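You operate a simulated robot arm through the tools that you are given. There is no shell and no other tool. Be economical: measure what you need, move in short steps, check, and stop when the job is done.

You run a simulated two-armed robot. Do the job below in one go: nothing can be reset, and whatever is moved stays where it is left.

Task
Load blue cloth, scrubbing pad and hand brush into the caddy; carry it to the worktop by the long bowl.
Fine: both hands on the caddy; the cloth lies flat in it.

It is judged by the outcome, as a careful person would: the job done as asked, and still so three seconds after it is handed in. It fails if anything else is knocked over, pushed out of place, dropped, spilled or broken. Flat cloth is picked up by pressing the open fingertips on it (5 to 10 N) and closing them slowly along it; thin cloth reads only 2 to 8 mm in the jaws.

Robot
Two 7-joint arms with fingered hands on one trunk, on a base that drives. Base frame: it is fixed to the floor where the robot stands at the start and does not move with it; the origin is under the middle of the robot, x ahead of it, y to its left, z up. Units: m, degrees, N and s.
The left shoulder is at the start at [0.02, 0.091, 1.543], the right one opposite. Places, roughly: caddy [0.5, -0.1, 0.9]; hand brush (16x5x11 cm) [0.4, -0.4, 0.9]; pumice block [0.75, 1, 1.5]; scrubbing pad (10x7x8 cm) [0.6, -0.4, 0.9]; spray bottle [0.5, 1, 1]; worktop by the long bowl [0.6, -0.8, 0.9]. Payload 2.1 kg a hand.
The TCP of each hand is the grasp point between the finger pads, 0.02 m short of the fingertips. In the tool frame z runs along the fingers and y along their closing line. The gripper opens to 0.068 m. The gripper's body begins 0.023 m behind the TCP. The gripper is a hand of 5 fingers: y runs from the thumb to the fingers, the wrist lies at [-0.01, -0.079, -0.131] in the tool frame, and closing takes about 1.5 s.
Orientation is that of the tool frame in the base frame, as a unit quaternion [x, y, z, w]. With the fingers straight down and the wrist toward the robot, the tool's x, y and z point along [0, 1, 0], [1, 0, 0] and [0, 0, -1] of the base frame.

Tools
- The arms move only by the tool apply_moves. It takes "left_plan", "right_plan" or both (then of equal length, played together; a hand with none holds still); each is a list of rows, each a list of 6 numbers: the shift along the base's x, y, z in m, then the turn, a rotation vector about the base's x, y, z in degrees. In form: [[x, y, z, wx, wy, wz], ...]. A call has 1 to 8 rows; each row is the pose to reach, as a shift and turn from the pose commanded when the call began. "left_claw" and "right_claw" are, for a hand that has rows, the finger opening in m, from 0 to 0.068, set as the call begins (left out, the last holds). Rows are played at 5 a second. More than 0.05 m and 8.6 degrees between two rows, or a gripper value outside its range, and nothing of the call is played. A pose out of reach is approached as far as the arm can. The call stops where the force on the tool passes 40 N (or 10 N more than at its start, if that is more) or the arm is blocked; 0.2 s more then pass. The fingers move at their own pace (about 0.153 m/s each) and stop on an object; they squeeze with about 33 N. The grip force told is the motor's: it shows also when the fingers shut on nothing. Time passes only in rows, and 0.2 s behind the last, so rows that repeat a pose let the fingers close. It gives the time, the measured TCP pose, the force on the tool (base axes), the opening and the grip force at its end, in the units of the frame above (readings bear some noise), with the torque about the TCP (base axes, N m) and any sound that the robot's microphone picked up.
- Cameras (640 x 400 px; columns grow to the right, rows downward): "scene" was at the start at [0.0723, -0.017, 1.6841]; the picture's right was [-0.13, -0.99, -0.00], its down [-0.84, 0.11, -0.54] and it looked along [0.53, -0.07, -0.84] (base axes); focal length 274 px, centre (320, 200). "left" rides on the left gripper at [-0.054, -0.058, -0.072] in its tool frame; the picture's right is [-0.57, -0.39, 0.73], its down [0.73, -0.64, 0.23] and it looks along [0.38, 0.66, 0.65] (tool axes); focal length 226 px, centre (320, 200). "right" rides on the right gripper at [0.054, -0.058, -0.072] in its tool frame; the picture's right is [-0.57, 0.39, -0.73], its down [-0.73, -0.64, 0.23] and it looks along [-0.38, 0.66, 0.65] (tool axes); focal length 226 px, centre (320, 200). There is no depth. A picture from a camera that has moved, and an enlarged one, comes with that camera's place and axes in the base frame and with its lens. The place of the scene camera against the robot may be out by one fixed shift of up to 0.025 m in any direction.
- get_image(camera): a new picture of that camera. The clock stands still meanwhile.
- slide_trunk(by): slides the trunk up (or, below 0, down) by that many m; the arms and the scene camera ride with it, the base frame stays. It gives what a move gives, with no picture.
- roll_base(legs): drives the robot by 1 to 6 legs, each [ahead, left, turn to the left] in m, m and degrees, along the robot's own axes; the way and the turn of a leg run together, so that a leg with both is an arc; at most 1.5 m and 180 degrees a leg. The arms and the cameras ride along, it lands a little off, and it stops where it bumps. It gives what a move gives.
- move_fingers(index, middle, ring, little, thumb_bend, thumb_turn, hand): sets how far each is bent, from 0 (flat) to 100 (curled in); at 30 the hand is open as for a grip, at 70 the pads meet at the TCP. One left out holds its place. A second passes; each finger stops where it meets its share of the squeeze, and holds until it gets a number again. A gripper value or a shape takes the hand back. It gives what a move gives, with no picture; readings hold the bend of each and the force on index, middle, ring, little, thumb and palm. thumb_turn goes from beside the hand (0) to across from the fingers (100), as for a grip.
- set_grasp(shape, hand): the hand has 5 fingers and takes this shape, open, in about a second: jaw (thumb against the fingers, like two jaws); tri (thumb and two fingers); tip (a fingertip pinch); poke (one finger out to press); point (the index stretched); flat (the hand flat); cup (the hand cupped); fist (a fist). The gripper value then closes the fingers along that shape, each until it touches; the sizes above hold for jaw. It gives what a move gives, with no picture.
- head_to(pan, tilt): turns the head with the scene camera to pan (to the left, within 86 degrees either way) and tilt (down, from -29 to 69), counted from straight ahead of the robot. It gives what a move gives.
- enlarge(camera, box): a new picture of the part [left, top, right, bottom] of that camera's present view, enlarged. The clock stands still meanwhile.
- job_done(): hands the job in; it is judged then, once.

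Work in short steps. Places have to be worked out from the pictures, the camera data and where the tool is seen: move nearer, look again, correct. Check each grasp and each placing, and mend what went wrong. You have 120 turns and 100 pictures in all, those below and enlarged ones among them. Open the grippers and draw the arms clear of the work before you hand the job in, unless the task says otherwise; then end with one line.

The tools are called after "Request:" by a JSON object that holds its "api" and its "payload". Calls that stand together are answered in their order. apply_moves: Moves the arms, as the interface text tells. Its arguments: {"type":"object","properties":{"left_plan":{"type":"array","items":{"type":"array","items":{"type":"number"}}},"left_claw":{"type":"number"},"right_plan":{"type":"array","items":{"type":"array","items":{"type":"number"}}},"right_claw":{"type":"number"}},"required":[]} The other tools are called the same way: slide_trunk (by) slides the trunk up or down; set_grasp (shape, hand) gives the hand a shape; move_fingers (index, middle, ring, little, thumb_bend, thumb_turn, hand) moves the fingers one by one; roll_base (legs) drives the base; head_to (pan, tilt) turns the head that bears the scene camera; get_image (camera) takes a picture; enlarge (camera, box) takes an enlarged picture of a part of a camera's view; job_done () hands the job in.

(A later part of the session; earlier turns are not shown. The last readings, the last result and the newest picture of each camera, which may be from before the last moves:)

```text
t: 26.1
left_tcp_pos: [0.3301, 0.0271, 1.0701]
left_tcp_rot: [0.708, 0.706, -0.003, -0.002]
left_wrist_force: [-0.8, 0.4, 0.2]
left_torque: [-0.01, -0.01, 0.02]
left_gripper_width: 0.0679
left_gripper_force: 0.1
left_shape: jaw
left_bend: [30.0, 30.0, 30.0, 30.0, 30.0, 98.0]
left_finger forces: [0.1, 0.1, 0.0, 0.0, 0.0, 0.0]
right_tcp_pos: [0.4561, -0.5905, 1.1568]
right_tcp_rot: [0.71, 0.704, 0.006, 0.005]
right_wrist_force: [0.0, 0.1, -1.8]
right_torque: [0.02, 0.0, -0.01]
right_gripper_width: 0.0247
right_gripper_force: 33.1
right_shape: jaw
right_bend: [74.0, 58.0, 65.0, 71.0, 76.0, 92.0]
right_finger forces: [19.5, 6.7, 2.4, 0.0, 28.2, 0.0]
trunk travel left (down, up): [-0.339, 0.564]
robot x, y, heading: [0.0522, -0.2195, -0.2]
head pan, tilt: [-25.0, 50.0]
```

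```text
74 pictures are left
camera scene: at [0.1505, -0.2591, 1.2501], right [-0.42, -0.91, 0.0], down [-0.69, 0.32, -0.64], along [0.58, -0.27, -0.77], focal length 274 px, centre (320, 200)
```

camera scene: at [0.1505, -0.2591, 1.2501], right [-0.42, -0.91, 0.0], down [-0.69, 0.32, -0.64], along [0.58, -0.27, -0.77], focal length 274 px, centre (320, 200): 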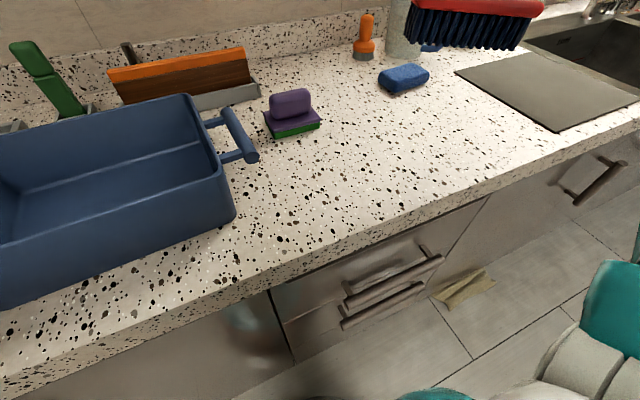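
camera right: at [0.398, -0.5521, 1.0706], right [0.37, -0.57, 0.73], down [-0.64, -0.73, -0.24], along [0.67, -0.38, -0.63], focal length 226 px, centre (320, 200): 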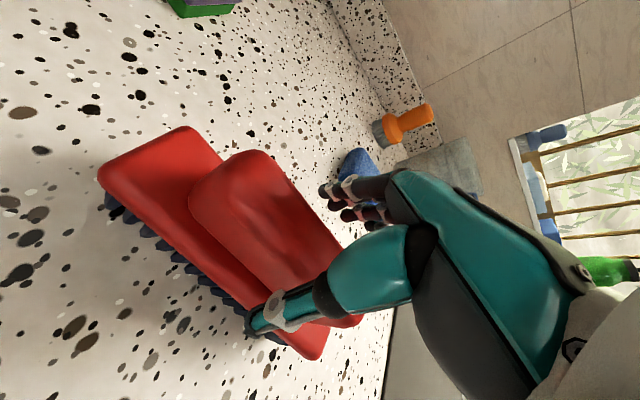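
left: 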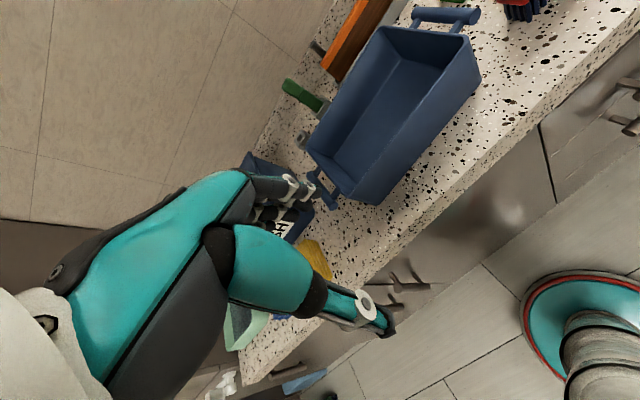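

Brush held firmly (25 mm, 1.8 N load). I raise a little and drive back left 0.22 m so the caddy is within the right arm's reach.

Request:
{"api": "apply_moves", "payload": {"right_plan": [[-0.02, 0, 0.02, 0, 0, 0], [-0.04, 0, 0.04, 0, 0, 0]]}}

Request:
{"api": "roll_base", "payload": {"legs": [[0, 0.2, 0]]}}

Request:
{"api": "head_to", "payload": {"pan": -10, "tilt": 55}}

Request:
{"api": "get_image", "payload": {"camera": "scene"}}

Request:
{"api": "get_image", "payload": {"camera": "left"}}

```text
t: 26.7
left_tcp_pos: [0.3304, 0.0265, 1.0696]
left_tcp_rot: [0.708, 0.706, -0.002, -0.002]
left_wrist_force: [-0.1, 0.5, -0.2]
left_torque: [-0.01, 0.03, -0.01]
left_gripper_width: 0.0678
left_gripper_force: 0.1
left_shape: jaw
left_bend: [30.0, 30.0, 30.0, 30.0, 30.0, 98.0]
left_finger forces: [0.1, 0.1, 0.0, 0.0, 0.0, 0.1]
right_tcp_pos: [0.4155, -0.59, 1.1963]
right_tcp_rot: [0.71, 0.704, 0.006, 0.006]
right_wrist_force: [-0.3, -0.9, -1.3]
right_torque: [0.0, 0.0, 0.02]
right_gripper_width: 0.0245
right_gripper_force: 33.1
right_shape: jaw
right_bend: [74.0, 58.0, 65.0, 71.0, 76.0, 92.0]
right_finger forces: [19.7, 6.7, 2.3, 0.0, 28.0, 0.1]
trunk travel left (down, up): [-0.339, 0.564]
robot x, y, heading: [0.0486, -0.2213, 0.2]
head pan, tilt: [-25.0, 50.0]
```

```text
t: 28.3
left_tcp_pos: [0.3289, 0.2281, 1.0686]
left_tcp_rot: [0.708, 0.706, -0.003, -0.003]
left_wrist_force: [0.0, 0.3, -0.6]
left_torque: [-0.02, 0.05, 0.04]
left_gripper_width: 0.0676
left_gripper_force: 0.1
left_shape: jaw
left_bend: [30.0, 30.0, 30.0, 30.0, 30.0, 98.0]
left_finger forces: [0.1, 0.0, 0.0, 0.0, 0.0, 0.0]
right_tcp_pos: [0.4173, -0.3881, 1.1975]
right_tcp_rot: [0.709, 0.705, 0.007, 0.006]
right_wrist_force: [-0.4, 0.7, -1.1]
right_torque: [0.02, 0.0, 0.02]
right_gripper_width: 0.0244
right_gripper_force: 33.3
right_shape: jaw
right_bend: [74.0, 58.0, 65.0, 71.0, 76.0, 92.0]
right_finger forces: [19.6, 6.7, 2.4, 0.0, 28.0, 0.1]
trunk travel left (down, up): [-0.339, 0.564]
robot x, y, heading: [0.0535, -0.0208, 0.1]
head pan, tilt: [-25.0, 50.0]
```

```text
t: 29.1
left_tcp_pos: [0.3292, 0.2273, 1.0689]
left_tcp_rot: [0.709, 0.706, -0.002, -0.002]
left_wrist_force: [0.7, 1.2, 0.3]
left_torque: [0.03, -0.01, 0.0]
left_gripper_width: 0.0678
left_gripper_force: 0.1
left_shape: jaw
left_bend: [30.0, 30.0, 30.0, 30.0, 30.0, 98.0]
left_finger forces: [0.0, 0.0, 0.0, 0.0, 0.0, 0.1]
right_tcp_pos: [0.4165, -0.3883, 1.1967]
right_tcp_rot: [0.709, 0.705, 0.007, 0.007]
right_wrist_force: [0.8, -0.1, -1.3]
right_torque: [0.0, -0.04, -0.01]
right_gripper_width: 0.0248
right_gripper_force: 32.8
right_shape: jaw
right_bend: [74.0, 58.0, 65.0, 71.0, 76.0, 92.0]
right_finger forces: [19.7, 6.7, 2.4, 0.0, 28.1, 0.0]
trunk travel left (down, up): [-0.339, 0.564]
robot x, y, heading: [0.0471, -0.017, -0.1]
head pan, tilt: [-10.0, 55.0]
```

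```text
73 pictures are left
camera scene: at [0.1518, -0.0383, 1.2436], right [-0.17, -0.98, 0.0], down [-0.81, 0.14, -0.57], along [0.56, -0.1, -0.82], focal length 274 px, centre (320, 200)
```

scene: 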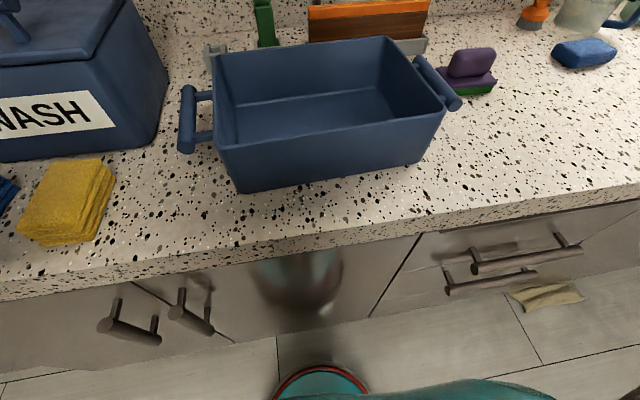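

```text
72 pictures are left
camera left: at [0.272, 0.1742, 1.1422], right [-0.39, -0.57, -0.72], down [-0.64, 0.73, -0.23], along [0.66, 0.37, -0.65], focal length 226 px, centre (320, 200)
```

left: 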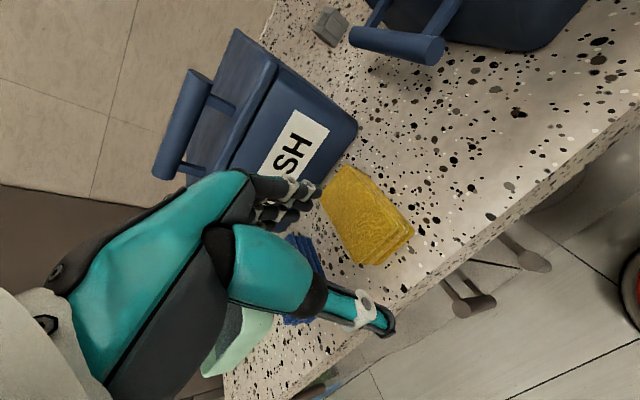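

Caddy measured consistently from two cameras: bars at [0.51,0.10] and [0.54,-0.295], rim ≈0.99, turned ~+4°. I'll carry the brush above the caddy's rear half, bottom ≈1.04, turning 8° to match.

Request:
{"api": "apply_moves", "payload": {"right_plan": [[0.02, 0.04, -0.01, 0, 0, 1], [0.04, 0.08, -0.02, 0, 0, 2], [0.06, 0.12, -0.03, 0, 0, 3], [0.08, 0.16, -0.04, 0, 0, 4], [0.1, 0.2, -0.05, 0, 0, 5], [0.12, 0.24, -0.05, 0, 0, 6], [0.14, 0.275, -0.05, 0, 0, 7], [0.148, 0.298, -0.05, 0, 0, 8]]}}

Request:
{"api": "get_image", "payload": {"camera": "scene"}}

Request:
{"api": "get_image", "payload": {"camera": "right"}}

```text
t: 30.9
left_tcp_pos: [0.3297, 0.2282, 1.0698]
left_tcp_rot: [0.708, 0.706, -0.003, -0.002]
left_wrist_force: [-0.1, 0.3, 0.0]
left_torque: [-0.01, 0.04, 0.01]
left_gripper_width: 0.0677
left_gripper_force: 0.1
left_shape: jaw
left_bend: [30.0, 30.0, 30.0, 30.0, 30.0, 98.0]
left_finger forces: [0.0, 0.0, 0.0, 0.0, 0.0, 0.0]
right_tcp_pos: [0.5069, -0.137, 1.1029]
right_tcp_rot: [0.663, 0.749, 0.007, 0.005]
right_wrist_force: [-0.5, -0.6, -1.9]
right_torque: [0.03, 0.0, 0.01]
right_gripper_width: 0.0246
right_gripper_force: 32.7
right_shape: jaw
right_bend: [74.0, 59.0, 66.0, 71.0, 77.0, 91.0]
right_finger forces: [20.3, 6.7, 1.9, 0.0, 27.8, 0.0]
right hand out of reach, approached as far as the arm can: row 6, 7, 8
trunk travel left (down, up): [-0.339, 0.564]
robot x, y, heading: [0.0518, -0.0153, 0.1]
head pan, tilt: [-10.0, 55.0]
```

```text
71 pictures are left
camera scene: at [0.1518, -0.0382, 1.2436], right [-0.17, -0.98, 0.0], down [-0.81, 0.14, -0.57], along [0.56, -0.1, -0.82], focal length 274 px, centre (320, 200)
```

scene: 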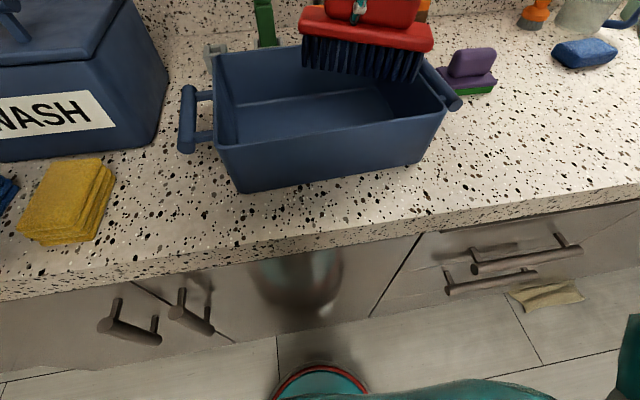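

```text
70 pictures are left
camera right: at [0.4413, -0.0894, 1.1749], right [0.44, -0.52, 0.73], down [-0.54, -0.81, -0.24], along [0.71, -0.29, -0.64], focal length 226 px, centre (320, 200)
```

right: 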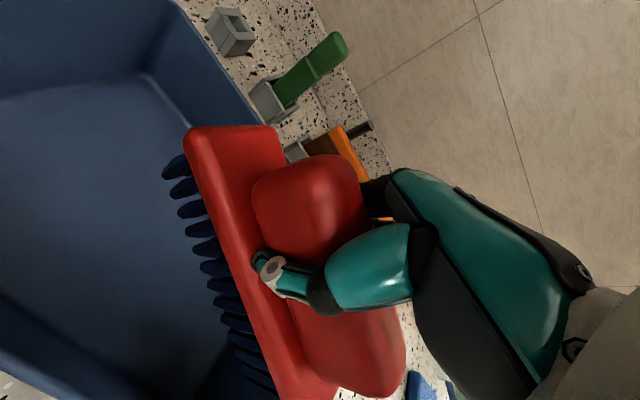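

Reach ended at [0.507,-0.137]. I raise the trunk 4 cm for clearance, then roll 8 cm left and 5 cm ahead.

Request:
{"api": "slide_trunk", "payload": {"by": 0.04}}

Request:
{"api": "roll_base", "payload": {"legs": [[0.045, 0.07, 0]]}}

Request:
{"api": "get_image", "payload": {"camera": "scene"}}

```text
t: 31.7
left_tcp_pos: [0.3313, 0.2274, 1.1085]
left_tcp_rot: [0.709, 0.705, -0.003, -0.004]
left_wrist_force: [-0.1, -0.3, 0.1]
left_torque: [-0.01, 0.02, 0.01]
left_gripper_width: 0.0677
left_gripper_force: 0.0
left_shape: jaw
left_bend: [30.0, 30.0, 30.0, 30.0, 30.0, 98.0]
left_finger forces: [0.1, 0.1, 0.0, 0.0, 0.1, 0.1]
right_tcp_pos: [0.507, -0.137, 1.1463]
right_tcp_rot: [0.66, 0.751, 0.008, 0.006]
right_wrist_force: [-0.7, 0.3, -1.7]
right_torque: [0.01, 0.0, 0.02]
right_gripper_width: 0.0246
right_gripper_force: 32.6
right_shape: jaw
right_bend: [74.0, 59.0, 66.0, 71.0, 77.0, 91.0]
right_finger forces: [20.3, 6.8, 2.0, 0.0, 27.8, 0.0]
trunk travel left (down, up): [-0.379, 0.524]
robot x, y, heading: [0.05, -0.0191, 0.0]
head pan, tilt: [-10.0, 55.0]
```

```text
t: 32.8
left_tcp_pos: [0.3751, 0.2971, 1.109]
left_tcp_rot: [0.708, 0.706, -0.004, -0.001]
left_wrist_force: [0.2, 0.1, -0.3]
left_torque: [-0.03, -0.02, 0.0]
left_gripper_width: 0.0676
left_gripper_force: 0.1
left_shape: jaw
left_bend: [30.0, 30.0, 30.0, 30.0, 30.0, 98.0]
left_finger forces: [0.0, 0.0, 0.0, 0.0, 0.0, 0.0]
right_tcp_pos: [0.5534, -0.0659, 1.1471]
right_tcp_rot: [0.66, 0.751, 0.008, 0.006]
right_wrist_force: [0.3, -0.1, -1.0]
right_torque: [0.02, -0.01, 0.04]
right_gripper_width: 0.0246
right_gripper_force: 32.7
right_shape: jaw
right_bend: [74.0, 59.0, 66.0, 71.0, 77.0, 91.0]
right_finger forces: [20.3, 6.6, 2.0, 0.0, 27.9, 0.1]
trunk travel left (down, up): [-0.379, 0.524]
robot x, y, heading: [0.0944, 0.0547, -0.1]
head pan, tilt: [-10.0, 55.0]
```

```text
69 pictures are left
camera scene: at [0.1919, 0.0325, 1.2839], right [-0.17, -0.98, 0.0], down [-0.81, 0.14, -0.57], along [0.56, -0.1, -0.82], focal length 274 px, centre (320, 200)
```

scene: 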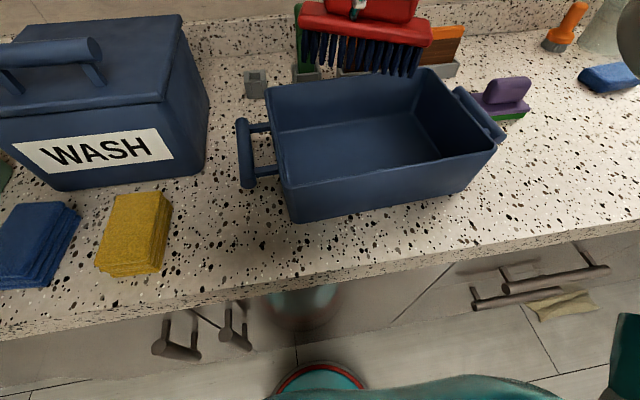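

Now in place above the caddy. Small test move right and down.

Request:
{"api": "apply_moves", "payload": {"right_plan": [[0.0, -0.015, -0.01, 0, 0, 0], [0.0, -0.025, -0.02, 0, 0, 0]]}}

```text
t: 33.4
left_tcp_pos: [0.3737, 0.2991, 1.1098]
left_tcp_rot: [0.708, 0.706, -0.002, -0.003]
left_wrist_force: [-0.8, -0.6, 0.0]
left_torque: [0.02, -0.04, -0.02]
left_gripper_width: 0.0674
left_gripper_force: 0.0
left_shape: jaw
left_bend: [30.0, 30.0, 30.0, 30.0, 30.0, 98.0]
left_finger forces: [0.0, 0.0, 0.1, 0.0, 0.0, 0.0]
right_tcp_pos: [0.5524, -0.0914, 1.1258]
right_tcp_rot: [0.66, 0.751, 0.009, 0.007]
right_wrist_force: [0.6, -0.7, -1.4]
right_torque: [-0.01, 0.0, -0.02]
right_gripper_width: 0.0246
right_gripper_force: 33.2
right_shape: jaw
right_bend: [74.0, 59.0, 66.0, 71.0, 77.0, 91.0]
right_finger forces: [20.2, 6.6, 1.9, 0.1, 27.8, 0.0]
trunk travel left (down, up): [-0.379, 0.524]
robot x, y, heading: [0.0953, 0.0517, 0.1]
head pan, tilt: [-10.0, 55.0]
```

Tracks well. Lower to z≈1.05 (brush bottom ≈0.955, inside the walls) and check.

Request:
{"api": "apply_moves", "payload": {"right_plan": [[0.008, -0.004, -0.03, 0, 0, 0], [0.008, -0.004, -0.06, 0, 0, 0], [0.008, -0.004, -0.075, 0, 0, 0], [0.008, -0.004, -0.075, 0, 0, 0]]}}

Request:
{"api": "get_image", "payload": {"camera": "scene"}}

Request:
{"api": "get_image", "payload": {"camera": "right"}}

```text
t: 34.4
left_tcp_pos: [0.3748, 0.2975, 1.1088]
left_tcp_rot: [0.708, 0.706, -0.002, -0.003]
left_wrist_force: [0.0, -0.6, -0.2]
left_torque: [0.01, -0.02, -0.02]
left_gripper_width: 0.0678
left_gripper_force: 0.1
left_shape: jaw
left_bend: [30.0, 30.0, 30.0, 30.0, 30.0, 98.0]
left_finger forces: [0.0, 0.0, 0.0, 0.1, 0.1, 0.0]
right_tcp_pos: [0.5601, -0.094, 1.0513]
right_tcp_rot: [0.66, 0.751, 0.009, 0.007]
right_wrist_force: [-0.2, 0.7, -0.6]
right_torque: [0.03, -0.03, -0.01]
right_gripper_width: 0.0246
right_gripper_force: 32.5
right_shape: jaw
right_bend: [74.0, 59.0, 66.0, 71.0, 77.0, 91.0]
right_finger forces: [19.9, 6.6, 1.9, 0.1, 27.8, 0.1]
trunk travel left (down, up): [-0.379, 0.524]
robot x, y, heading: [0.0975, 0.054, 0.1]
head pan, tilt: [-10.0, 55.0]
```

```text
68 pictures are left
camera scene: at [0.1917, 0.0321, 1.2839], right [-0.17, -0.98, 0.0], down [-0.81, 0.14, -0.57], along [0.56, -0.1, -0.82], focal length 274 px, centre (320, 200)
```

scene: 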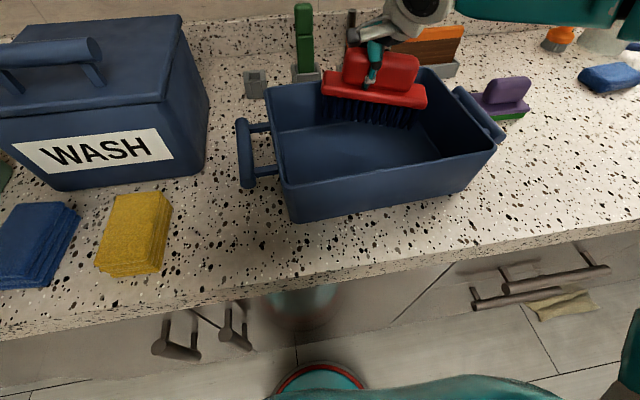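

```text
67 pictures are left
camera right: at [0.4939, -0.0488, 1.1226], right [0.44, -0.51, 0.74], down [-0.54, -0.81, -0.24], along [0.72, -0.29, -0.63], focal length 226 px, centre (320, 200)
```

right: 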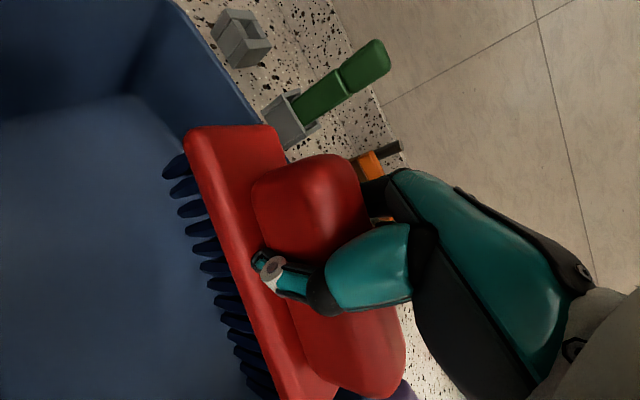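

In the hand view the brush is ~-18° and the caddy ~0°; I turn the hand +16° about z here.

Request:
{"api": "apply_moves", "payload": {"right_plan": [[0, 0, 0, 0, 0, 5], [0, 0, 0, 0, 0, 11], [0, 0, 0, 0, 0, 16], [0, 0, 0, 0, 0, 16]]}}

Request:
{"api": "get_image", "payload": {"camera": "scene"}}

```text
t: 35.4
left_tcp_pos: [0.3746, 0.2969, 1.1092]
left_tcp_rot: [0.708, 0.707, -0.003, -0.002]
left_wrist_force: [0.7, -0.2, -0.3]
left_torque: [0.0, 0.0, 0.0]
left_gripper_width: 0.0679
left_gripper_force: 0.0
left_shape: jaw
left_bend: [30.0, 30.0, 30.0, 30.0, 30.0, 98.0]
left_finger forces: [0.1, 0.1, 0.0, 0.1, 0.0, 0.1]
right_tcp_pos: [0.5607, -0.0945, 1.0506]
right_tcp_rot: [0.548, 0.836, 0.01, 0.006]
right_wrist_force: [-0.6, 1.2, -1.3]
right_torque: [0.04, 0.0, 0.01]
right_gripper_width: 0.0248
right_gripper_force: 32.5
right_shape: jaw
right_bend: [74.0, 59.0, 66.0, 71.0, 77.0, 91.0]
right_finger forces: [19.5, 6.7, 2.1, 0.1, 27.8, 0.1]
trunk travel left (down, up): [-0.379, 0.524]
robot x, y, heading: [0.0929, 0.0531, -0.1]
head pan, tilt: [-10.0, 55.0]
```

```text
66 pictures are left
camera scene: at [0.1917, 0.0321, 1.2839], right [-0.17, -0.98, 0.0], down [-0.81, 0.14, -0.57], along [0.56, -0.1, -0.82], focal length 274 px, centre (320, 200)
```

scene: 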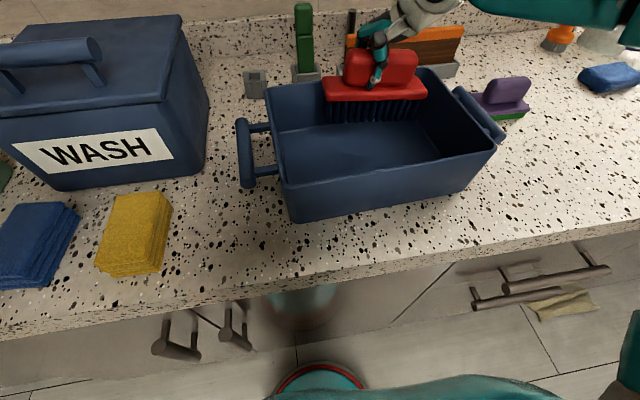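

Parallel now. Lower to the caddy floor, gently.

Request:
{"api": "apply_moves", "payload": {"right_plan": [[0.005, 0, -0.02, 0, 0, 0], [0.008, 0, -0.04, 0, 0, 0], [0.008, 0, -0.05, 0, 0, 0], [0.008, 0, -0.058, 0, 0, 0], [0.008, 0, -0.064, 0, 0, 0]]}}

Request:
{"api": "get_image", "payload": {"camera": "scene"}}

```text
t: 36.6
left_tcp_pos: [0.3743, 0.2991, 1.109]
left_tcp_rot: [0.709, 0.706, -0.002, -0.003]
left_wrist_force: [0.7, -0.5, -0.5]
left_torque: [-0.01, 0.02, 0.0]
left_gripper_width: 0.0679
left_gripper_force: 0.0
left_shape: jaw
left_bend: [30.0, 30.0, 30.0, 30.0, 30.0, 98.0]
left_finger forces: [0.0, 0.0, 0.0, 0.0, 0.0, 0.2]
right_tcp_pos: [0.5686, -0.0949, 0.988]
right_tcp_rot: [0.549, 0.836, 0.01, 0.006]
right_wrist_force: [0.0, 1.4, -1.4]
right_torque: [-0.09, -0.05, -0.02]
right_gripper_width: 0.0246
right_gripper_force: 33.1
right_shape: jaw
right_bend: [74.0, 59.0, 66.0, 71.0, 77.0, 91.0]
right_finger forces: [19.0, 7.0, 2.4, 0.0, 28.3, 0.0]
trunk travel left (down, up): [-0.379, 0.524]
robot x, y, heading: [0.0973, 0.0494, -0.3]
head pan, tilt: [-10.0, 55.0]
```

```text
65 pictures are left
camera scene: at [0.1916, 0.0322, 1.2839], right [-0.17, -0.98, 0.0], down [-0.81, 0.14, -0.57], along [0.56, -0.1, -0.82], focal length 274 px, centre (320, 200)
```

scene: 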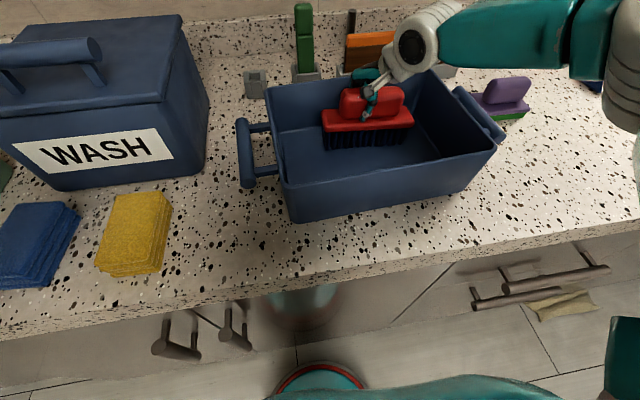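

Almost down; continue in millimetres until contact shows.

Request:
{"api": "apply_moves", "payload": {"right_plan": [[0, 0, -0.004, 0, 0, 0], [0, 0, -0.008, 0, 0, 0]]}}

```text
t: 37.2
left_tcp_pos: [0.3733, 0.2979, 1.1093]
left_tcp_rot: [0.708, 0.706, -0.002, -0.002]
left_wrist_force: [0.5, 0.5, -0.3]
left_torque: [-0.03, 0.04, -0.05]
left_gripper_width: 0.0677
left_gripper_force: 0.0
left_shape: jaw
left_bend: [30.0, 30.0, 30.0, 30.0, 30.0, 98.0]
left_finger forces: [0.0, 0.0, 0.0, 0.1, 0.0, 0.0]
right_tcp_pos: [0.567, -0.0944, 0.9822]
right_tcp_rot: [0.549, 0.836, 0.012, 0.007]
right_wrist_force: [-0.6, 1.0, 8.9]
right_torque: [-0.1, -0.06, 0.03]
right_gripper_width: 0.0246
right_gripper_force: 33.2
right_shape: jaw
right_bend: [74.0, 59.0, 72.0, 71.0, 77.0, 91.0]
right_finger forces: [19.1, 8.0, 3.4, 0.1, 33.2, 0.0]
trunk travel left (down, up): [-0.379, 0.524]
robot x, y, heading: [0.096, 0.0514, 0.1]
head pan, tilt: [-10.0, 55.0]
```

Floor contact at z≈0.982. I release by opening only partway (back wall is near), then rise.

Request:
{"api": "apply_moves", "payload": {"right_plan": [[0, 0, 0, 0, 0, 0], [0, 0, 0, 0, 0, 0], [0, 0, 0.0, 0, 0, 0], [0, 0, 0.0, 0, 0, 0]], "right_claw": 0.05}}

Request:
{"api": "get_image", "payload": {"camera": "scene"}}

```text
t: 38.2
left_tcp_pos: [0.3728, 0.2999, 1.1104]
left_tcp_rot: [0.708, 0.706, -0.003, -0.002]
left_wrist_force: [-0.1, 0.5, 0.2]
left_torque: [0.01, 0.02, 0.0]
left_gripper_width: 0.0679
left_gripper_force: 0.0
left_shape: jaw
left_bend: [30.0, 30.0, 30.0, 30.0, 30.0, 98.0]
left_finger forces: [0.0, 0.1, 0.0, 0.0, 0.0, 0.0]
right_tcp_pos: [0.5666, -0.0942, 0.9826]
right_tcp_rot: [0.549, 0.836, 0.01, 0.007]
right_wrist_force: [-0.3, 4.0, 21.0]
right_torque: [0.05, 0.47, -0.08]
right_gripper_width: 0.0435
right_gripper_force: 0.0
right_shape: jaw
right_bend: [27.0, 36.0, 34.0, 34.0, 69.0, 94.0]
right_finger forces: [0.1, 0.0, 0.0, 0.0, 22.0, 0.0]
trunk travel left (down, up): [-0.379, 0.524]
robot x, y, heading: [0.0931, 0.0495, 0.1]
head pan, tilt: [-10.0, 55.0]
```

```text
64 pictures are left
camera scene: at [0.1901, 0.0334, 1.2842], right [-0.17, -0.98, 0.0], down [-0.81, 0.14, -0.57], along [0.57, -0.1, -0.82], focal length 274 px, centre (320, 200)
```

scene: 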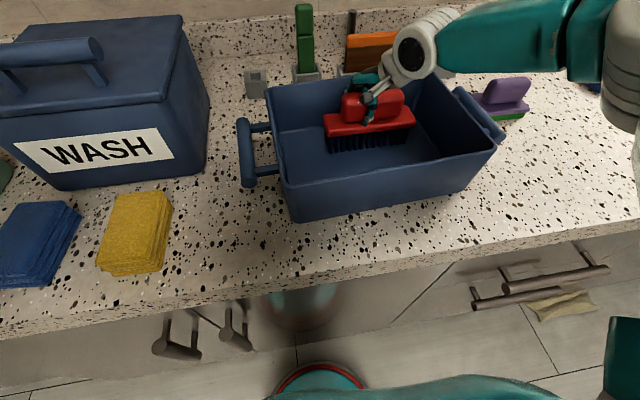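

The thumb tip is caught pressing on the brush plate (22 N). I rise 8 mm to free it and let it open.

Request:
{"api": "apply_moves", "payload": {"right_plan": [[0, 0, 0.004, 0, 0, 0], [0, 0, 0.008, 0, 0, 0], [0, 0, 0.012, 0, 0, 0], [0, 0, 0.012, 0, 0, 0], [0, 0, 0.012, 0, 0, 0]], "right_claw": 0.06}}

```text
t: 39.4
left_tcp_pos: [0.3755, 0.2987, 1.1088]
left_tcp_rot: [0.707, 0.707, -0.003, -0.002]
left_wrist_force: [-1.2, -0.3, -0.7]
left_torque: [-0.02, -0.03, -0.02]
left_gripper_width: 0.0675
left_gripper_force: 0.1
left_shape: jaw
left_bend: [30.0, 30.0, 30.0, 30.0, 30.0, 98.0]
left_finger forces: [0.1, 0.0, 0.0, 0.0, 0.0, 0.1]
right_tcp_pos: [0.5681, -0.0954, 0.993]
right_tcp_rot: [0.55, 0.835, 0.009, 0.005]
right_wrist_force: [0.1, -0.4, 0.2]
right_torque: [-0.01, -0.02, 0.0]
right_gripper_width: 0.0595
right_gripper_force: 0.1
right_shape: jaw
right_bend: [27.0, 32.0, 31.0, 32.0, 42.0, 98.0]
right_finger forces: [0.1, 0.1, 0.0, 0.0, 0.0, 0.1]
trunk travel left (down, up): [-0.379, 0.524]
robot x, y, heading: [0.092, 0.0537, 0.0]
head pan, tilt: [-10.0, 55.0]
```

Free. Lift straight up and back toward the robot, turning the wrist back.

Request:
{"api": "apply_moves", "payload": {"right_plan": [[0, 0, 0.04, 0, 0, 0], [0, 0, 0.08, 0, 0, 0], [-0.01, -0.02, 0.11, 0, 0, -6], [-0.03, -0.06, 0.13, 0, 0, -12], [-0.05, -0.1, 0.14, 0, 0, -18], [-0.07, -0.14, 0.14, 0, 0, -23]]}}

Request:
{"api": "get_image", "payload": {"camera": "scene"}}

Request:
{"api": "get_image", "payload": {"camera": "left"}}

```text
t: 40.8
left_tcp_pos: [0.3756, 0.2991, 1.1087]
left_tcp_rot: [0.708, 0.707, -0.003, -0.003]
left_wrist_force: [-0.1, -0.4, 0.1]
left_torque: [0.03, -0.01, 0.01]
left_gripper_width: 0.0675
left_gripper_force: 0.1
left_shape: jaw
left_bend: [30.0, 30.0, 30.0, 30.0, 30.0, 98.0]
left_finger forces: [0.0, 0.0, 0.0, 0.0, 0.0, 0.0]
right_tcp_pos: [0.4992, -0.2355, 1.131]
right_tcp_rot: [0.704, 0.71, 0.009, 0.007]
right_wrist_force: [0.0, -0.3, 0.6]
right_torque: [0.01, 0.01, 0.01]
right_gripper_width: 0.06
right_gripper_force: 0.0
right_shape: jaw
right_bend: [27.0, 32.0, 31.0, 32.0, 41.0, 98.0]
right_finger forces: [0.0, 0.0, 0.1, 0.0, 0.0, 0.0]
trunk travel left (down, up): [-0.379, 0.524]
robot x, y, heading: [0.0939, 0.055, 0.3]
head pan, tilt: [-10.0, 55.0]
```

```text
63 pictures are left
camera scene: at [0.1915, 0.0321, 1.2839], right [-0.17, -0.98, 0.0], down [-0.81, 0.14, -0.57], along [0.56, -0.1, -0.82], focal length 274 px, centre (320, 200)
```

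scene: 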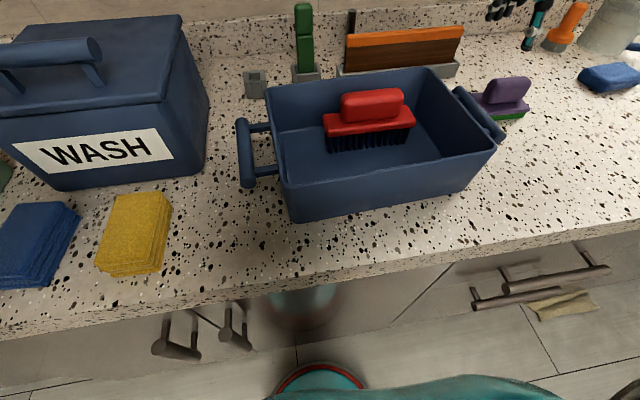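

```text
62 pictures are left
camera left: at [0.3169, 0.2445, 1.1822], right [-0.39, -0.57, -0.72], down [-0.64, 0.73, -0.23], along [0.66, 0.38, -0.65], focal length 226 px, centre (320, 200)
```

left: 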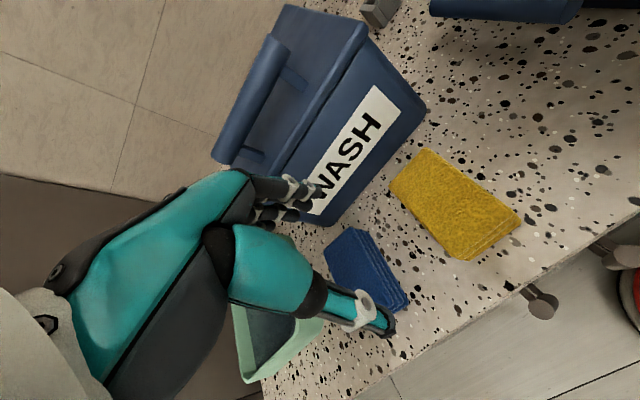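

Brush stands well in the caddy. Now measure the cloth: I move the left hand aside-up and zoom.

Request:
{"api": "apply_moves", "payload": {"left_plan": [[-0.02, 0.0, 0.03, 0, 0, 0], [-0.04, 0.0, 0.05, 0, 0, 0], [-0.06, 0.0, 0.06, 0, 0, 0]]}}

Request:
{"api": "head_to", "payload": {"pan": 35, "tilt": 55}}

Request:
{"api": "get_image", "payload": {"camera": "scene"}}

Request:
{"api": "get_image", "payload": {"camera": "left"}}

```text
t: 41.6
left_tcp_pos: [0.3156, 0.2982, 1.1696]
left_tcp_rot: [0.707, 0.707, -0.003, -0.002]
left_wrist_force: [-0.1, -0.7, 0.0]
left_torque: [0.01, 0.0, 0.02]
left_gripper_width: 0.0678
left_gripper_force: 0.1
left_shape: jaw
left_bend: [30.0, 30.0, 30.0, 30.0, 30.0, 98.0]
left_finger forces: [0.1, 0.1, 0.0, 0.0, 0.0, 0.0]
right_tcp_pos: [0.4998, -0.2348, 1.1309]
right_tcp_rot: [0.705, 0.709, 0.009, 0.007]
right_wrist_force: [-0.5, -0.5, 0.4]
right_torque: [-0.03, -0.01, -0.01]
right_gripper_width: 0.0603
right_gripper_force: 0.0
right_shape: jaw
right_bend: [27.0, 32.0, 31.0, 32.0, 41.0, 98.0]
right_finger forces: [0.0, 0.0, 0.0, 0.0, 0.1, 0.0]
trunk travel left (down, up): [-0.379, 0.524]
robot x, y, heading: [0.0967, 0.0545, -0.1]
head pan, tilt: [-10.0, 55.0]
```

```text
t: 42.7
left_tcp_pos: [0.3141, 0.298, 1.1703]
left_tcp_rot: [0.708, 0.706, -0.003, -0.003]
left_wrist_force: [0.0, 0.1, -0.1]
left_torque: [0.01, -0.01, -0.03]
left_gripper_width: 0.0678
left_gripper_force: 0.0
left_shape: jaw
left_bend: [30.0, 30.0, 30.0, 30.0, 30.0, 98.0]
left_finger forces: [0.0, 0.1, 0.1, 0.1, 0.1, 0.1]
right_tcp_pos: [0.4995, -0.2334, 1.1306]
right_tcp_rot: [0.704, 0.71, 0.008, 0.007]
right_wrist_force: [0.2, 1.1, -0.3]
right_torque: [-0.01, 0.0, -0.05]
right_gripper_width: 0.0599
right_gripper_force: 0.1
right_shape: jaw
right_bend: [27.0, 32.0, 31.0, 32.0, 41.0, 98.0]
right_finger forces: [0.1, 0.0, 0.1, 0.1, 0.0, 0.1]
trunk travel left (down, up): [-0.379, 0.524]
robot x, y, heading: [0.0959, 0.05, -0.1]
head pan, tilt: [35.0, 55.0]
```

```text
61 pictures are left
camera scene: at [0.1796, 0.0859, 1.2839], right [0.57, -0.82, 0.0], down [-0.67, -0.47, -0.57], along [0.47, 0.33, -0.82], focal length 274 px, centre (320, 200)
```

scene: 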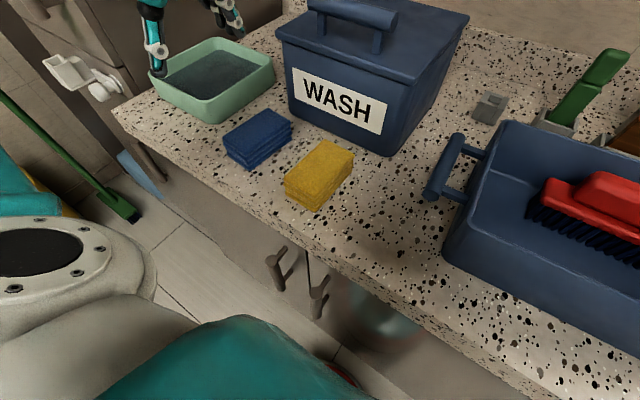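

```text
60 pictures are left
camera left: at [0.2574, 0.2441, 1.2421], right [-0.39, -0.57, -0.72], down [-0.64, 0.73, -0.23], along [0.66, 0.38, -0.65], focal length 226 px, centre (320, 200)
```

left: 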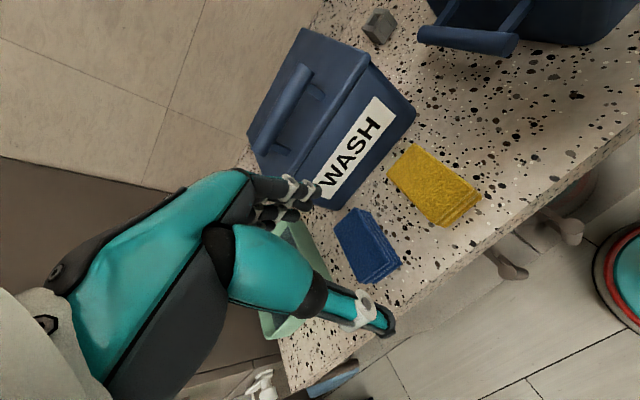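

Cloth: ≈12 cm (x) by ≈7 cm (y), centre ≈[0.448,0.405], top ≈0.91. I want the jaw closing along y here, so I roll left 0.17 m (right hand stays high above the caddy) and turn the left hand.

Request:
{"api": "roll_base", "payload": {"legs": [[0, 0.17, 0]]}}

Request:
{"api": "apply_moves", "payload": {"left_plan": [[0.02, -0.01, 0, 0, 0, -8], [0.04, -0.02, 0, 0, 0, -16], [0.06, -0.02, -0.01, 0, 0, -24], [0.08, -0.03, -0.02, 0, 0, -32], [0.1, -0.04, -0.03, 0, 0, -40], [0.11, -0.05, -0.04, 0, 0, -48], [0.12, -0.06, -0.05, 0, 0, -56], [0.13, -0.06, -0.06, 0, 0, -64]]}}

```text
t: 44.2
left_tcp_pos: [0.3158, 0.4679, 1.1691]
left_tcp_rot: [0.709, 0.705, -0.003, -0.002]
left_wrist_force: [0.5, 0.2, 0.2]
left_torque: [-0.04, 0.04, -0.02]
left_gripper_width: 0.0677
left_gripper_force: 0.1
left_shape: jaw
left_bend: [30.0, 30.0, 30.0, 30.0, 30.0, 98.0]
left_finger forces: [0.1, 0.1, 0.0, 0.1, 0.0, 0.0]
right_tcp_pos: [0.4985, -0.0635, 1.1315]
right_tcp_rot: [0.705, 0.709, 0.008, 0.007]
right_wrist_force: [0.5, 0.3, 0.1]
right_torque: [-0.04, 0.02, -0.01]
right_gripper_width: 0.0601
right_gripper_force: 0.1
right_shape: jaw
right_bend: [27.0, 32.0, 31.0, 32.0, 41.0, 98.0]
right_finger forces: [0.1, 0.0, 0.1, 0.1, 0.0, 0.1]
trunk travel left (down, up): [-0.379, 0.524]
robot x, y, heading: [0.0986, 0.2239, 0.3]
head pan, tilt: [35.0, 55.0]
```

```text
t: 46.0
left_tcp_pos: [0.4455, 0.4077, 1.1093]
left_tcp_rot: [0.975, 0.222, 0.0, -0.003]
left_wrist_force: [0.2, -0.2, -0.6]
left_torque: [0.01, -0.04, -0.01]
left_gripper_width: 0.068
left_gripper_force: 0.1
left_shape: jaw
left_bend: [30.0, 30.0, 30.0, 30.0, 30.0, 98.0]
left_finger forces: [0.0, 0.0, 0.0, 0.0, 0.0, 0.1]
right_tcp_pos: [0.498, -0.0637, 1.1317]
right_tcp_rot: [0.705, 0.709, 0.009, 0.007]
right_wrist_force: [0.3, -0.6, -0.3]
right_torque: [0.0, 0.0, -0.02]
right_gripper_width: 0.0599
right_gripper_force: 0.1
right_shape: jaw
right_bend: [27.0, 32.0, 31.0, 32.0, 41.0, 98.0]
right_finger forces: [0.0, 0.0, 0.0, 0.0, 0.0, 0.2]
trunk travel left (down, up): [-0.379, 0.524]
robot x, y, heading: [0.0921, 0.224, -0.0]
head pan, tilt: [35.0, 55.0]
```

Turning works. Finish the turn to −90° and look from above.

Request:
{"api": "apply_moves", "payload": {"left_plan": [[0, 0, 0, 0, 0, -8], [0, 0, 0, 0, 0, -16], [0, 0, -0.02, 0, 0, -24], [0, 0, -0.04, 0, 0, -26]]}}

Request:
{"api": "get_image", "payload": {"camera": "left"}}

Request:
{"api": "head_to", "payload": {"pan": 20, "tilt": 58}}

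Request:
{"api": "get_image", "payload": {"camera": "scene"}}

```text
t: 47.0
left_tcp_pos: [0.4457, 0.4087, 1.0686]
left_tcp_rot: [1.0, -0.002, -0.001, -0.003]
left_wrist_force: [-0.1, -0.3, -0.1]
left_torque: [0.02, -0.01, -0.03]
left_gripper_width: 0.0677
left_gripper_force: 0.1
left_shape: jaw
left_bend: [30.0, 30.0, 30.0, 30.0, 30.0, 98.0]
left_finger forces: [0.1, 0.0, 0.0, 0.1, 0.0, 0.0]
right_tcp_pos: [0.4984, -0.064, 1.1313]
right_tcp_rot: [0.705, 0.709, 0.008, 0.008]
right_wrist_force: [-0.2, -0.4, 0.2]
right_torque: [0.03, 0.03, 0.01]
right_gripper_width: 0.0602
right_gripper_force: 0.1
right_shape: jaw
right_bend: [27.0, 32.0, 31.0, 32.0, 41.0, 98.0]
right_finger forces: [0.1, 0.1, 0.0, 0.0, 0.1, 0.0]
trunk travel left (down, up): [-0.379, 0.524]
robot x, y, heading: [0.0976, 0.2237, 0.1]
head pan, tilt: [35.0, 55.0]
```

```text
59 pictures are left
camera left: at [0.3915, 0.4675, 1.1414], right [-0.56, 0.39, -0.72], down [0.74, 0.64, -0.23], along [0.37, -0.66, -0.65], focal length 226 px, centre (320, 200)
```

left: 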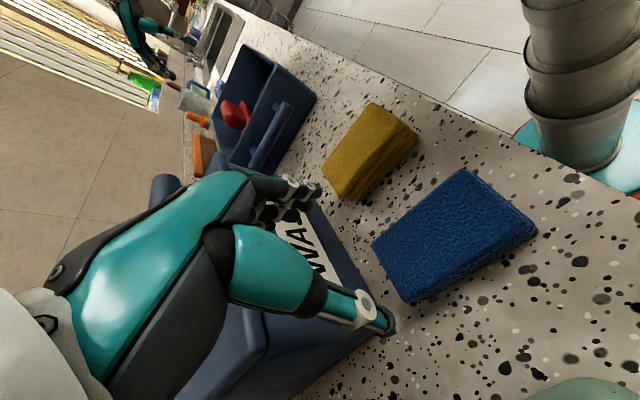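

```text
t: 47.8
left_tcp_pos: [0.4458, 0.4092, 1.0687]
left_tcp_rot: [1.0, -0.001, -0.001, -0.003]
left_wrist_force: [-0.4, 1.1, 0.5]
left_torque: [0.0, -0.01, 0.01]
left_gripper_width: 0.068
left_gripper_force: 0.1
left_shape: jaw
left_bend: [30.0, 30.0, 30.0, 30.0, 30.0, 98.0]
left_finger forces: [0.0, 0.1, 0.0, 0.1, 0.1, 0.1]
right_tcp_pos: [0.4997, -0.0646, 1.1313]
right_tcp_rot: [0.705, 0.709, 0.009, 0.007]
right_wrist_force: [0.0, -0.2, -0.2]
right_torque: [0.03, 0.0, -0.03]
right_gripper_width: 0.0599
right_gripper_force: 0.1
right_shape: jaw
right_bend: [27.0, 32.0, 31.0, 32.0, 41.0, 98.0]
right_finger forces: [0.1, 0.0, 0.1, 0.0, 0.0, 0.1]
trunk travel left (down, up): [-0.379, 0.524]
robot x, y, heading: [0.0936, 0.2207, -0.3]
head pan, tilt: [20.0, 58.0]
```

```text
58 pictures are left
camera scene: at [0.1854, 0.2391, 1.2802], right [0.34, -0.94, 0.0], down [-0.8, -0.29, -0.53], along [0.5, 0.18, -0.85], focal length 274 px, centre (320, 200)
```

scene: 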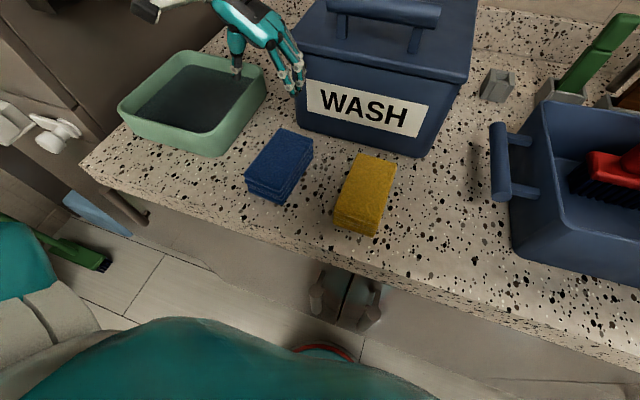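

Cloth refined: centre ≈[0.438,0.392], 12×7 cm, yaw ≈−6°. 7 cm is just above the jaw opening, so I open the fingers wider than the jaw to straddle the whole folded stack and keep it flat.

Request:
{"api": "move_fingers", "payload": {"hand": "left", "index": 15, "middle": 15, "ring": 15, "little": 15, "thumb_bend": 15, "thumb_turn": 100}}

Request:
{"api": "apply_moves", "payload": {"left_plan": [[-0.004, -0.01, -0.03, 0, 0, -3], [-0.008, -0.018, -0.06, 0, 0, -6], [-0.008, -0.018, -0.09, 0, 0, -6], [-0.008, -0.018, -0.09, 0, 0, -6]]}}

Request:
{"api": "get_image", "payload": {"camera": "left"}}

Request:
{"api": "enlarge", "payload": {"camera": "scene", "box": [200, 60, 440, 250]}}

```text
t: 48.8
left_tcp_pos: [0.4454, 0.4091, 1.0687]
left_tcp_rot: [1.0, -0.002, -0.002, -0.003]
left_wrist_force: [-0.4, 0.4, -0.1]
left_torque: [0.0, -0.01, 0.03]
left_gripper_width: 0.0844
left_gripper_force: 0.0
left_shape: fingers
left_bend: [15.0, 15.0, 15.0, 15.0, 15.0, 97.0]
left_finger forces: [0.0, 0.0, 0.1, 0.0, 0.0, 0.0]
right_tcp_pos: [0.4984, -0.0648, 1.1312]
right_tcp_rot: [0.705, 0.709, 0.009, 0.007]
right_wrist_force: [0.5, -0.9, 0.1]
right_torque: [-0.02, -0.02, 0.0]
right_gripper_width: 0.0599
right_gripper_force: 0.0
right_shape: jaw
right_bend: [27.0, 32.0, 31.0, 32.0, 41.0, 98.0]
right_finger forces: [0.1, 0.0, 0.0, 0.0, 0.1, 0.0]
trunk travel left (down, up): [-0.379, 0.524]
robot x, y, heading: [0.093, 0.2256, -0.3]
head pan, tilt: [20.0, 58.0]
```

```text
t: 49.8
left_tcp_pos: [0.4366, 0.3907, 0.9786]
left_tcp_rot: [0.999, -0.054, 0.001, -0.003]
left_wrist_force: [-0.1, -0.3, 0.2]
left_torque: [0.01, 0.03, -0.01]
left_gripper_width: 0.0841
left_gripper_force: 0.0
left_shape: fingers
left_bend: [15.0, 15.0, 15.0, 15.0, 15.0, 97.0]
left_finger forces: [0.0, 0.0, 0.1, 0.0, 0.1, 0.1]
right_tcp_pos: [0.4983, -0.0643, 1.1318]
right_tcp_rot: [0.706, 0.709, 0.009, 0.007]
right_wrist_force: [0.4, 0.1, -0.9]
right_torque: [0.0, 0.02, 0.03]
right_gripper_width: 0.06
right_gripper_force: 0.0
right_shape: jaw
right_bend: [27.0, 32.0, 31.0, 32.0, 41.0, 98.0]
right_finger forces: [0.0, 0.0, 0.1, 0.0, 0.0, 0.0]
trunk travel left (down, up): [-0.379, 0.524]
robot x, y, heading: [0.0941, 0.2224, -0.1]
head pan, tilt: [20.0, 58.0]
```

```text
57 pictures are left
camera left: at [0.3891, 0.4548, 1.051], right [-0.52, 0.45, -0.72], down [0.8, 0.56, -0.23], along [0.3, -0.7, -0.65], focal length 226 px, centre (320, 200)
```

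left: 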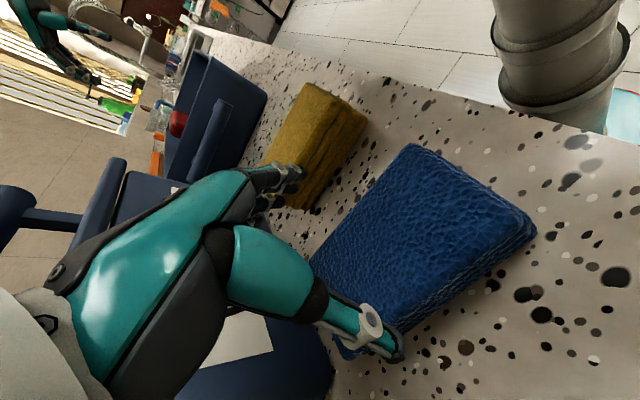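

```text
2.11 times, centred on (320, 155) of scene
camera zoom: at [0.1854, 0.239, 1.2802], right [0.34, -0.94, 0.0], down [-0.8, -0.29, -0.53], along [0.5, 0.18, -0.85], focal length 577 px, centre (320, 295)
```

zoom: 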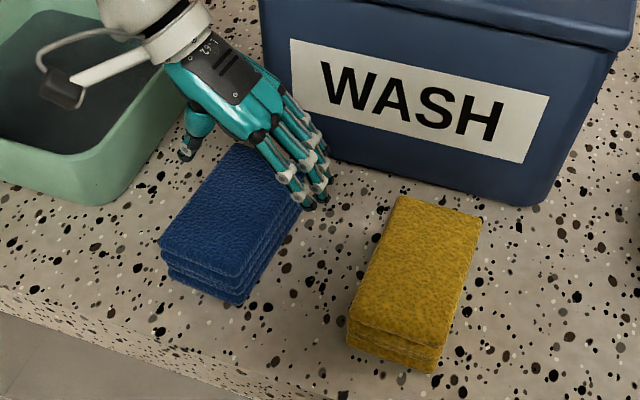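

Refined: stack top ≈0.93, centre [0.434,0.396]. I correct by 5 mm and descend around the stack, watching force.

Request:
{"api": "apply_moves", "payload": {"left_plan": [[-0.003, 0.005, -0.01, 0, 0, 0], [-0.003, 0.005, -0.025, 0, 0, 0], [-0.003, 0.005, -0.04, 0, 0, 0], [-0.003, 0.005, -0.055, 0, 0, 0], [-0.003, 0.005, -0.062, 0, 0, 0]]}}

Request:
{"api": "enlarge", "payload": {"camera": "scene", "box": [200, 60, 440, 250]}}

Request:
{"api": "get_image", "payload": {"camera": "left"}}

```text
t: 50.8
left_tcp_pos: [0.4362, 0.396, 0.9284]
left_tcp_rot: [0.999, -0.053, 0.005, -0.001]
left_wrist_force: [-0.9, 6.8, 26.7]
left_torque: [0.27, -0.03, -0.1]
left_gripper_width: 0.0902
left_gripper_force: 14.8
left_shape: fingers
left_bend: [12.0, 15.0, 15.0, 13.0, 9.0, 95.0]
left_finger forces: [5.1, 0.1, 0.0, 2.7, 21.9, 0.0]
right_tcp_pos: [0.498, -0.0635, 1.1326]
right_tcp_rot: [0.705, 0.709, 0.009, 0.007]
right_wrist_force: [-0.4, 0.0, 0.7]
right_torque: [0.02, -0.02, 0.02]
right_gripper_width: 0.06
right_gripper_force: 0.0
right_shape: jaw
right_bend: [27.0, 32.0, 31.0, 32.0, 41.0, 98.0]
right_finger forces: [0.0, 0.0, 0.1, 0.1, 0.0, 0.0]
trunk travel left (down, up): [-0.379, 0.524]
robot x, y, heading: [0.0947, 0.2208, -0.0]
head pan, tilt: [20.0, 58.0]
stopped in row 5 (left hand): the force on the tool passed its limit at 48 N (the readings are from after the stop); the commanded pose is now the measured one
```

```text
2.11 times, centred on (320, 155) of scene
camera zoom: at [0.1839, 0.2395, 1.2807], right [0.34, -0.94, 0.0], down [-0.8, -0.29, -0.53], along [0.5, 0.18, -0.85], focal length 577 px, centre (320, 295)
```

zoom: 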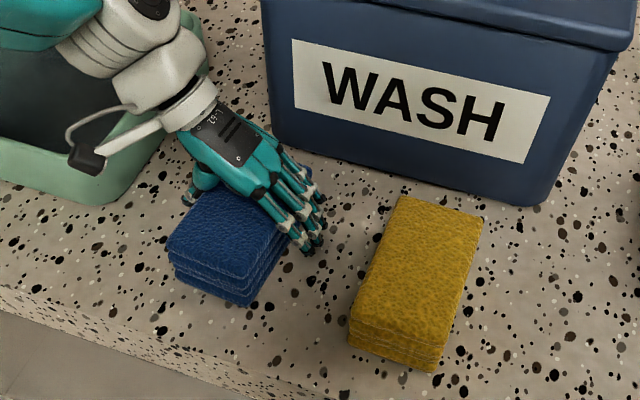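

```text
54 pictures are left
camera left: at [0.3871, 0.4598, 0.9999], right [-0.51, 0.45, -0.73], down [0.8, 0.56, -0.22], along [0.31, -0.7, -0.64], focal length 226 px, centre (320, 200)
```

left: 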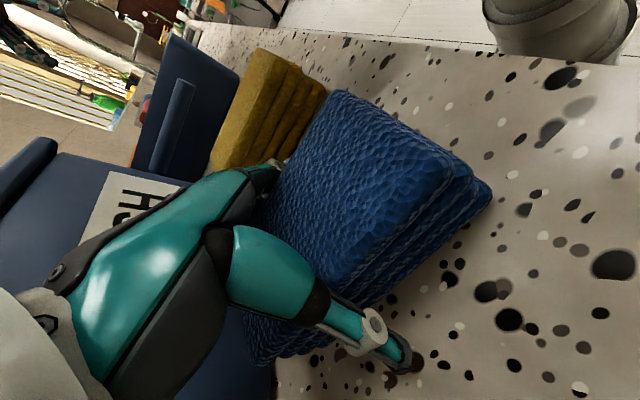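

The stack is now between thumb and fingers; the straightened tips evidently reached the worktop. I raise 6 mm and close the fingers gradually.

Request:
{"api": "apply_moves", "payload": {"left_plan": [[0, 0, 0.003, 0, 0, 0], [0, 0, 0.006, 0, 0, 0]]}}

Request:
{"api": "move_fingers", "payload": {"hand": "left", "index": 30, "middle": 30, "ring": 30, "little": 30, "thumb_bend": 30}}

Request:
{"api": "enlarge", "payload": {"camera": "scene", "box": [200, 60, 440, 250]}}

```text
t: 51.4
left_tcp_pos: [0.4361, 0.3962, 0.9312]
left_tcp_rot: [0.999, -0.052, 0.002, -0.002]
left_wrist_force: [0.2, -0.1, -0.1]
left_torque: [0.0, 0.0, -0.01]
left_gripper_width: 0.0877
left_gripper_force: 2.2
left_shape: fingers
left_bend: [14.0, 15.0, 15.0, 15.0, 12.0, 96.0]
left_finger forces: [1.3, 0.1, 0.0, 0.5, 2.1, 0.0]
right_tcp_pos: [0.4993, -0.0643, 1.1313]
right_tcp_rot: [0.705, 0.709, 0.008, 0.008]
right_wrist_force: [0.3, -0.2, 0.1]
right_torque: [0.0, 0.0, 0.01]
right_gripper_width: 0.0598
right_gripper_force: 0.1
right_shape: jaw
right_bend: [27.0, 32.0, 31.0, 32.0, 41.0, 98.0]
right_finger forces: [0.1, 0.0, 0.1, 0.0, 0.1, 0.0]
trunk travel left (down, up): [-0.379, 0.524]
robot x, y, heading: [0.0971, 0.2218, 0.1]
head pan, tilt: [20.0, 58.0]
```

```text
t: 52.4
left_tcp_pos: [0.4364, 0.3939, 0.9319]
left_tcp_rot: [0.999, -0.054, 0.004, -0.003]
left_wrist_force: [-0.1, -6.3, 10.3]
left_torque: [-0.22, -0.07, -0.06]
left_gripper_width: 0.0814
left_gripper_force: 16.0
left_shape: fingers
left_bend: [21.0, 30.0, 30.0, 24.0, 18.0, 95.0]
left_finger forces: [14.3, 0.0, 0.0, 6.5, 11.3, 0.1]
right_tcp_pos: [0.4975, -0.0652, 1.1304]
right_tcp_rot: [0.705, 0.709, 0.01, 0.008]
right_wrist_force: [0.1, -0.2, -0.3]
right_torque: [0.06, 0.02, 0.02]
right_gripper_width: 0.06
right_gripper_force: 0.0
right_shape: jaw
right_bend: [27.0, 32.0, 31.0, 32.0, 41.0, 98.0]
right_finger forces: [0.0, 0.0, 0.1, 0.0, 0.1, 0.1]
trunk travel left (down, up): [-0.379, 0.524]
robot x, y, heading: [0.0943, 0.2225, 0.0]
head pan, tilt: [20.0, 58.0]
```

```text
2.11 times, centred on (320, 155) of scene
camera zoom: at [0.1849, 0.238, 1.2803], right [0.34, -0.94, 0.0], down [-0.8, -0.29, -0.53], along [0.5, 0.18, -0.85], focal length 577 px, centre (320, 295)
```

zoom: 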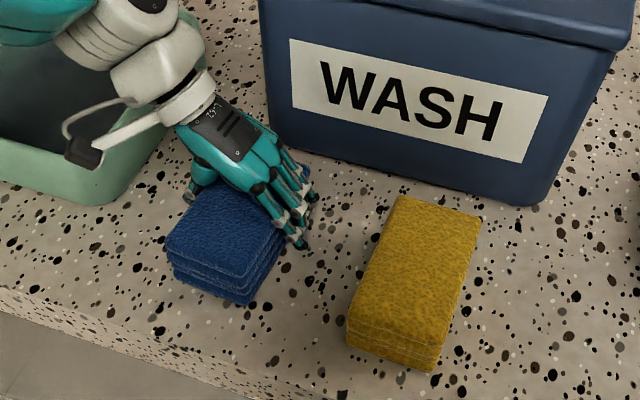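

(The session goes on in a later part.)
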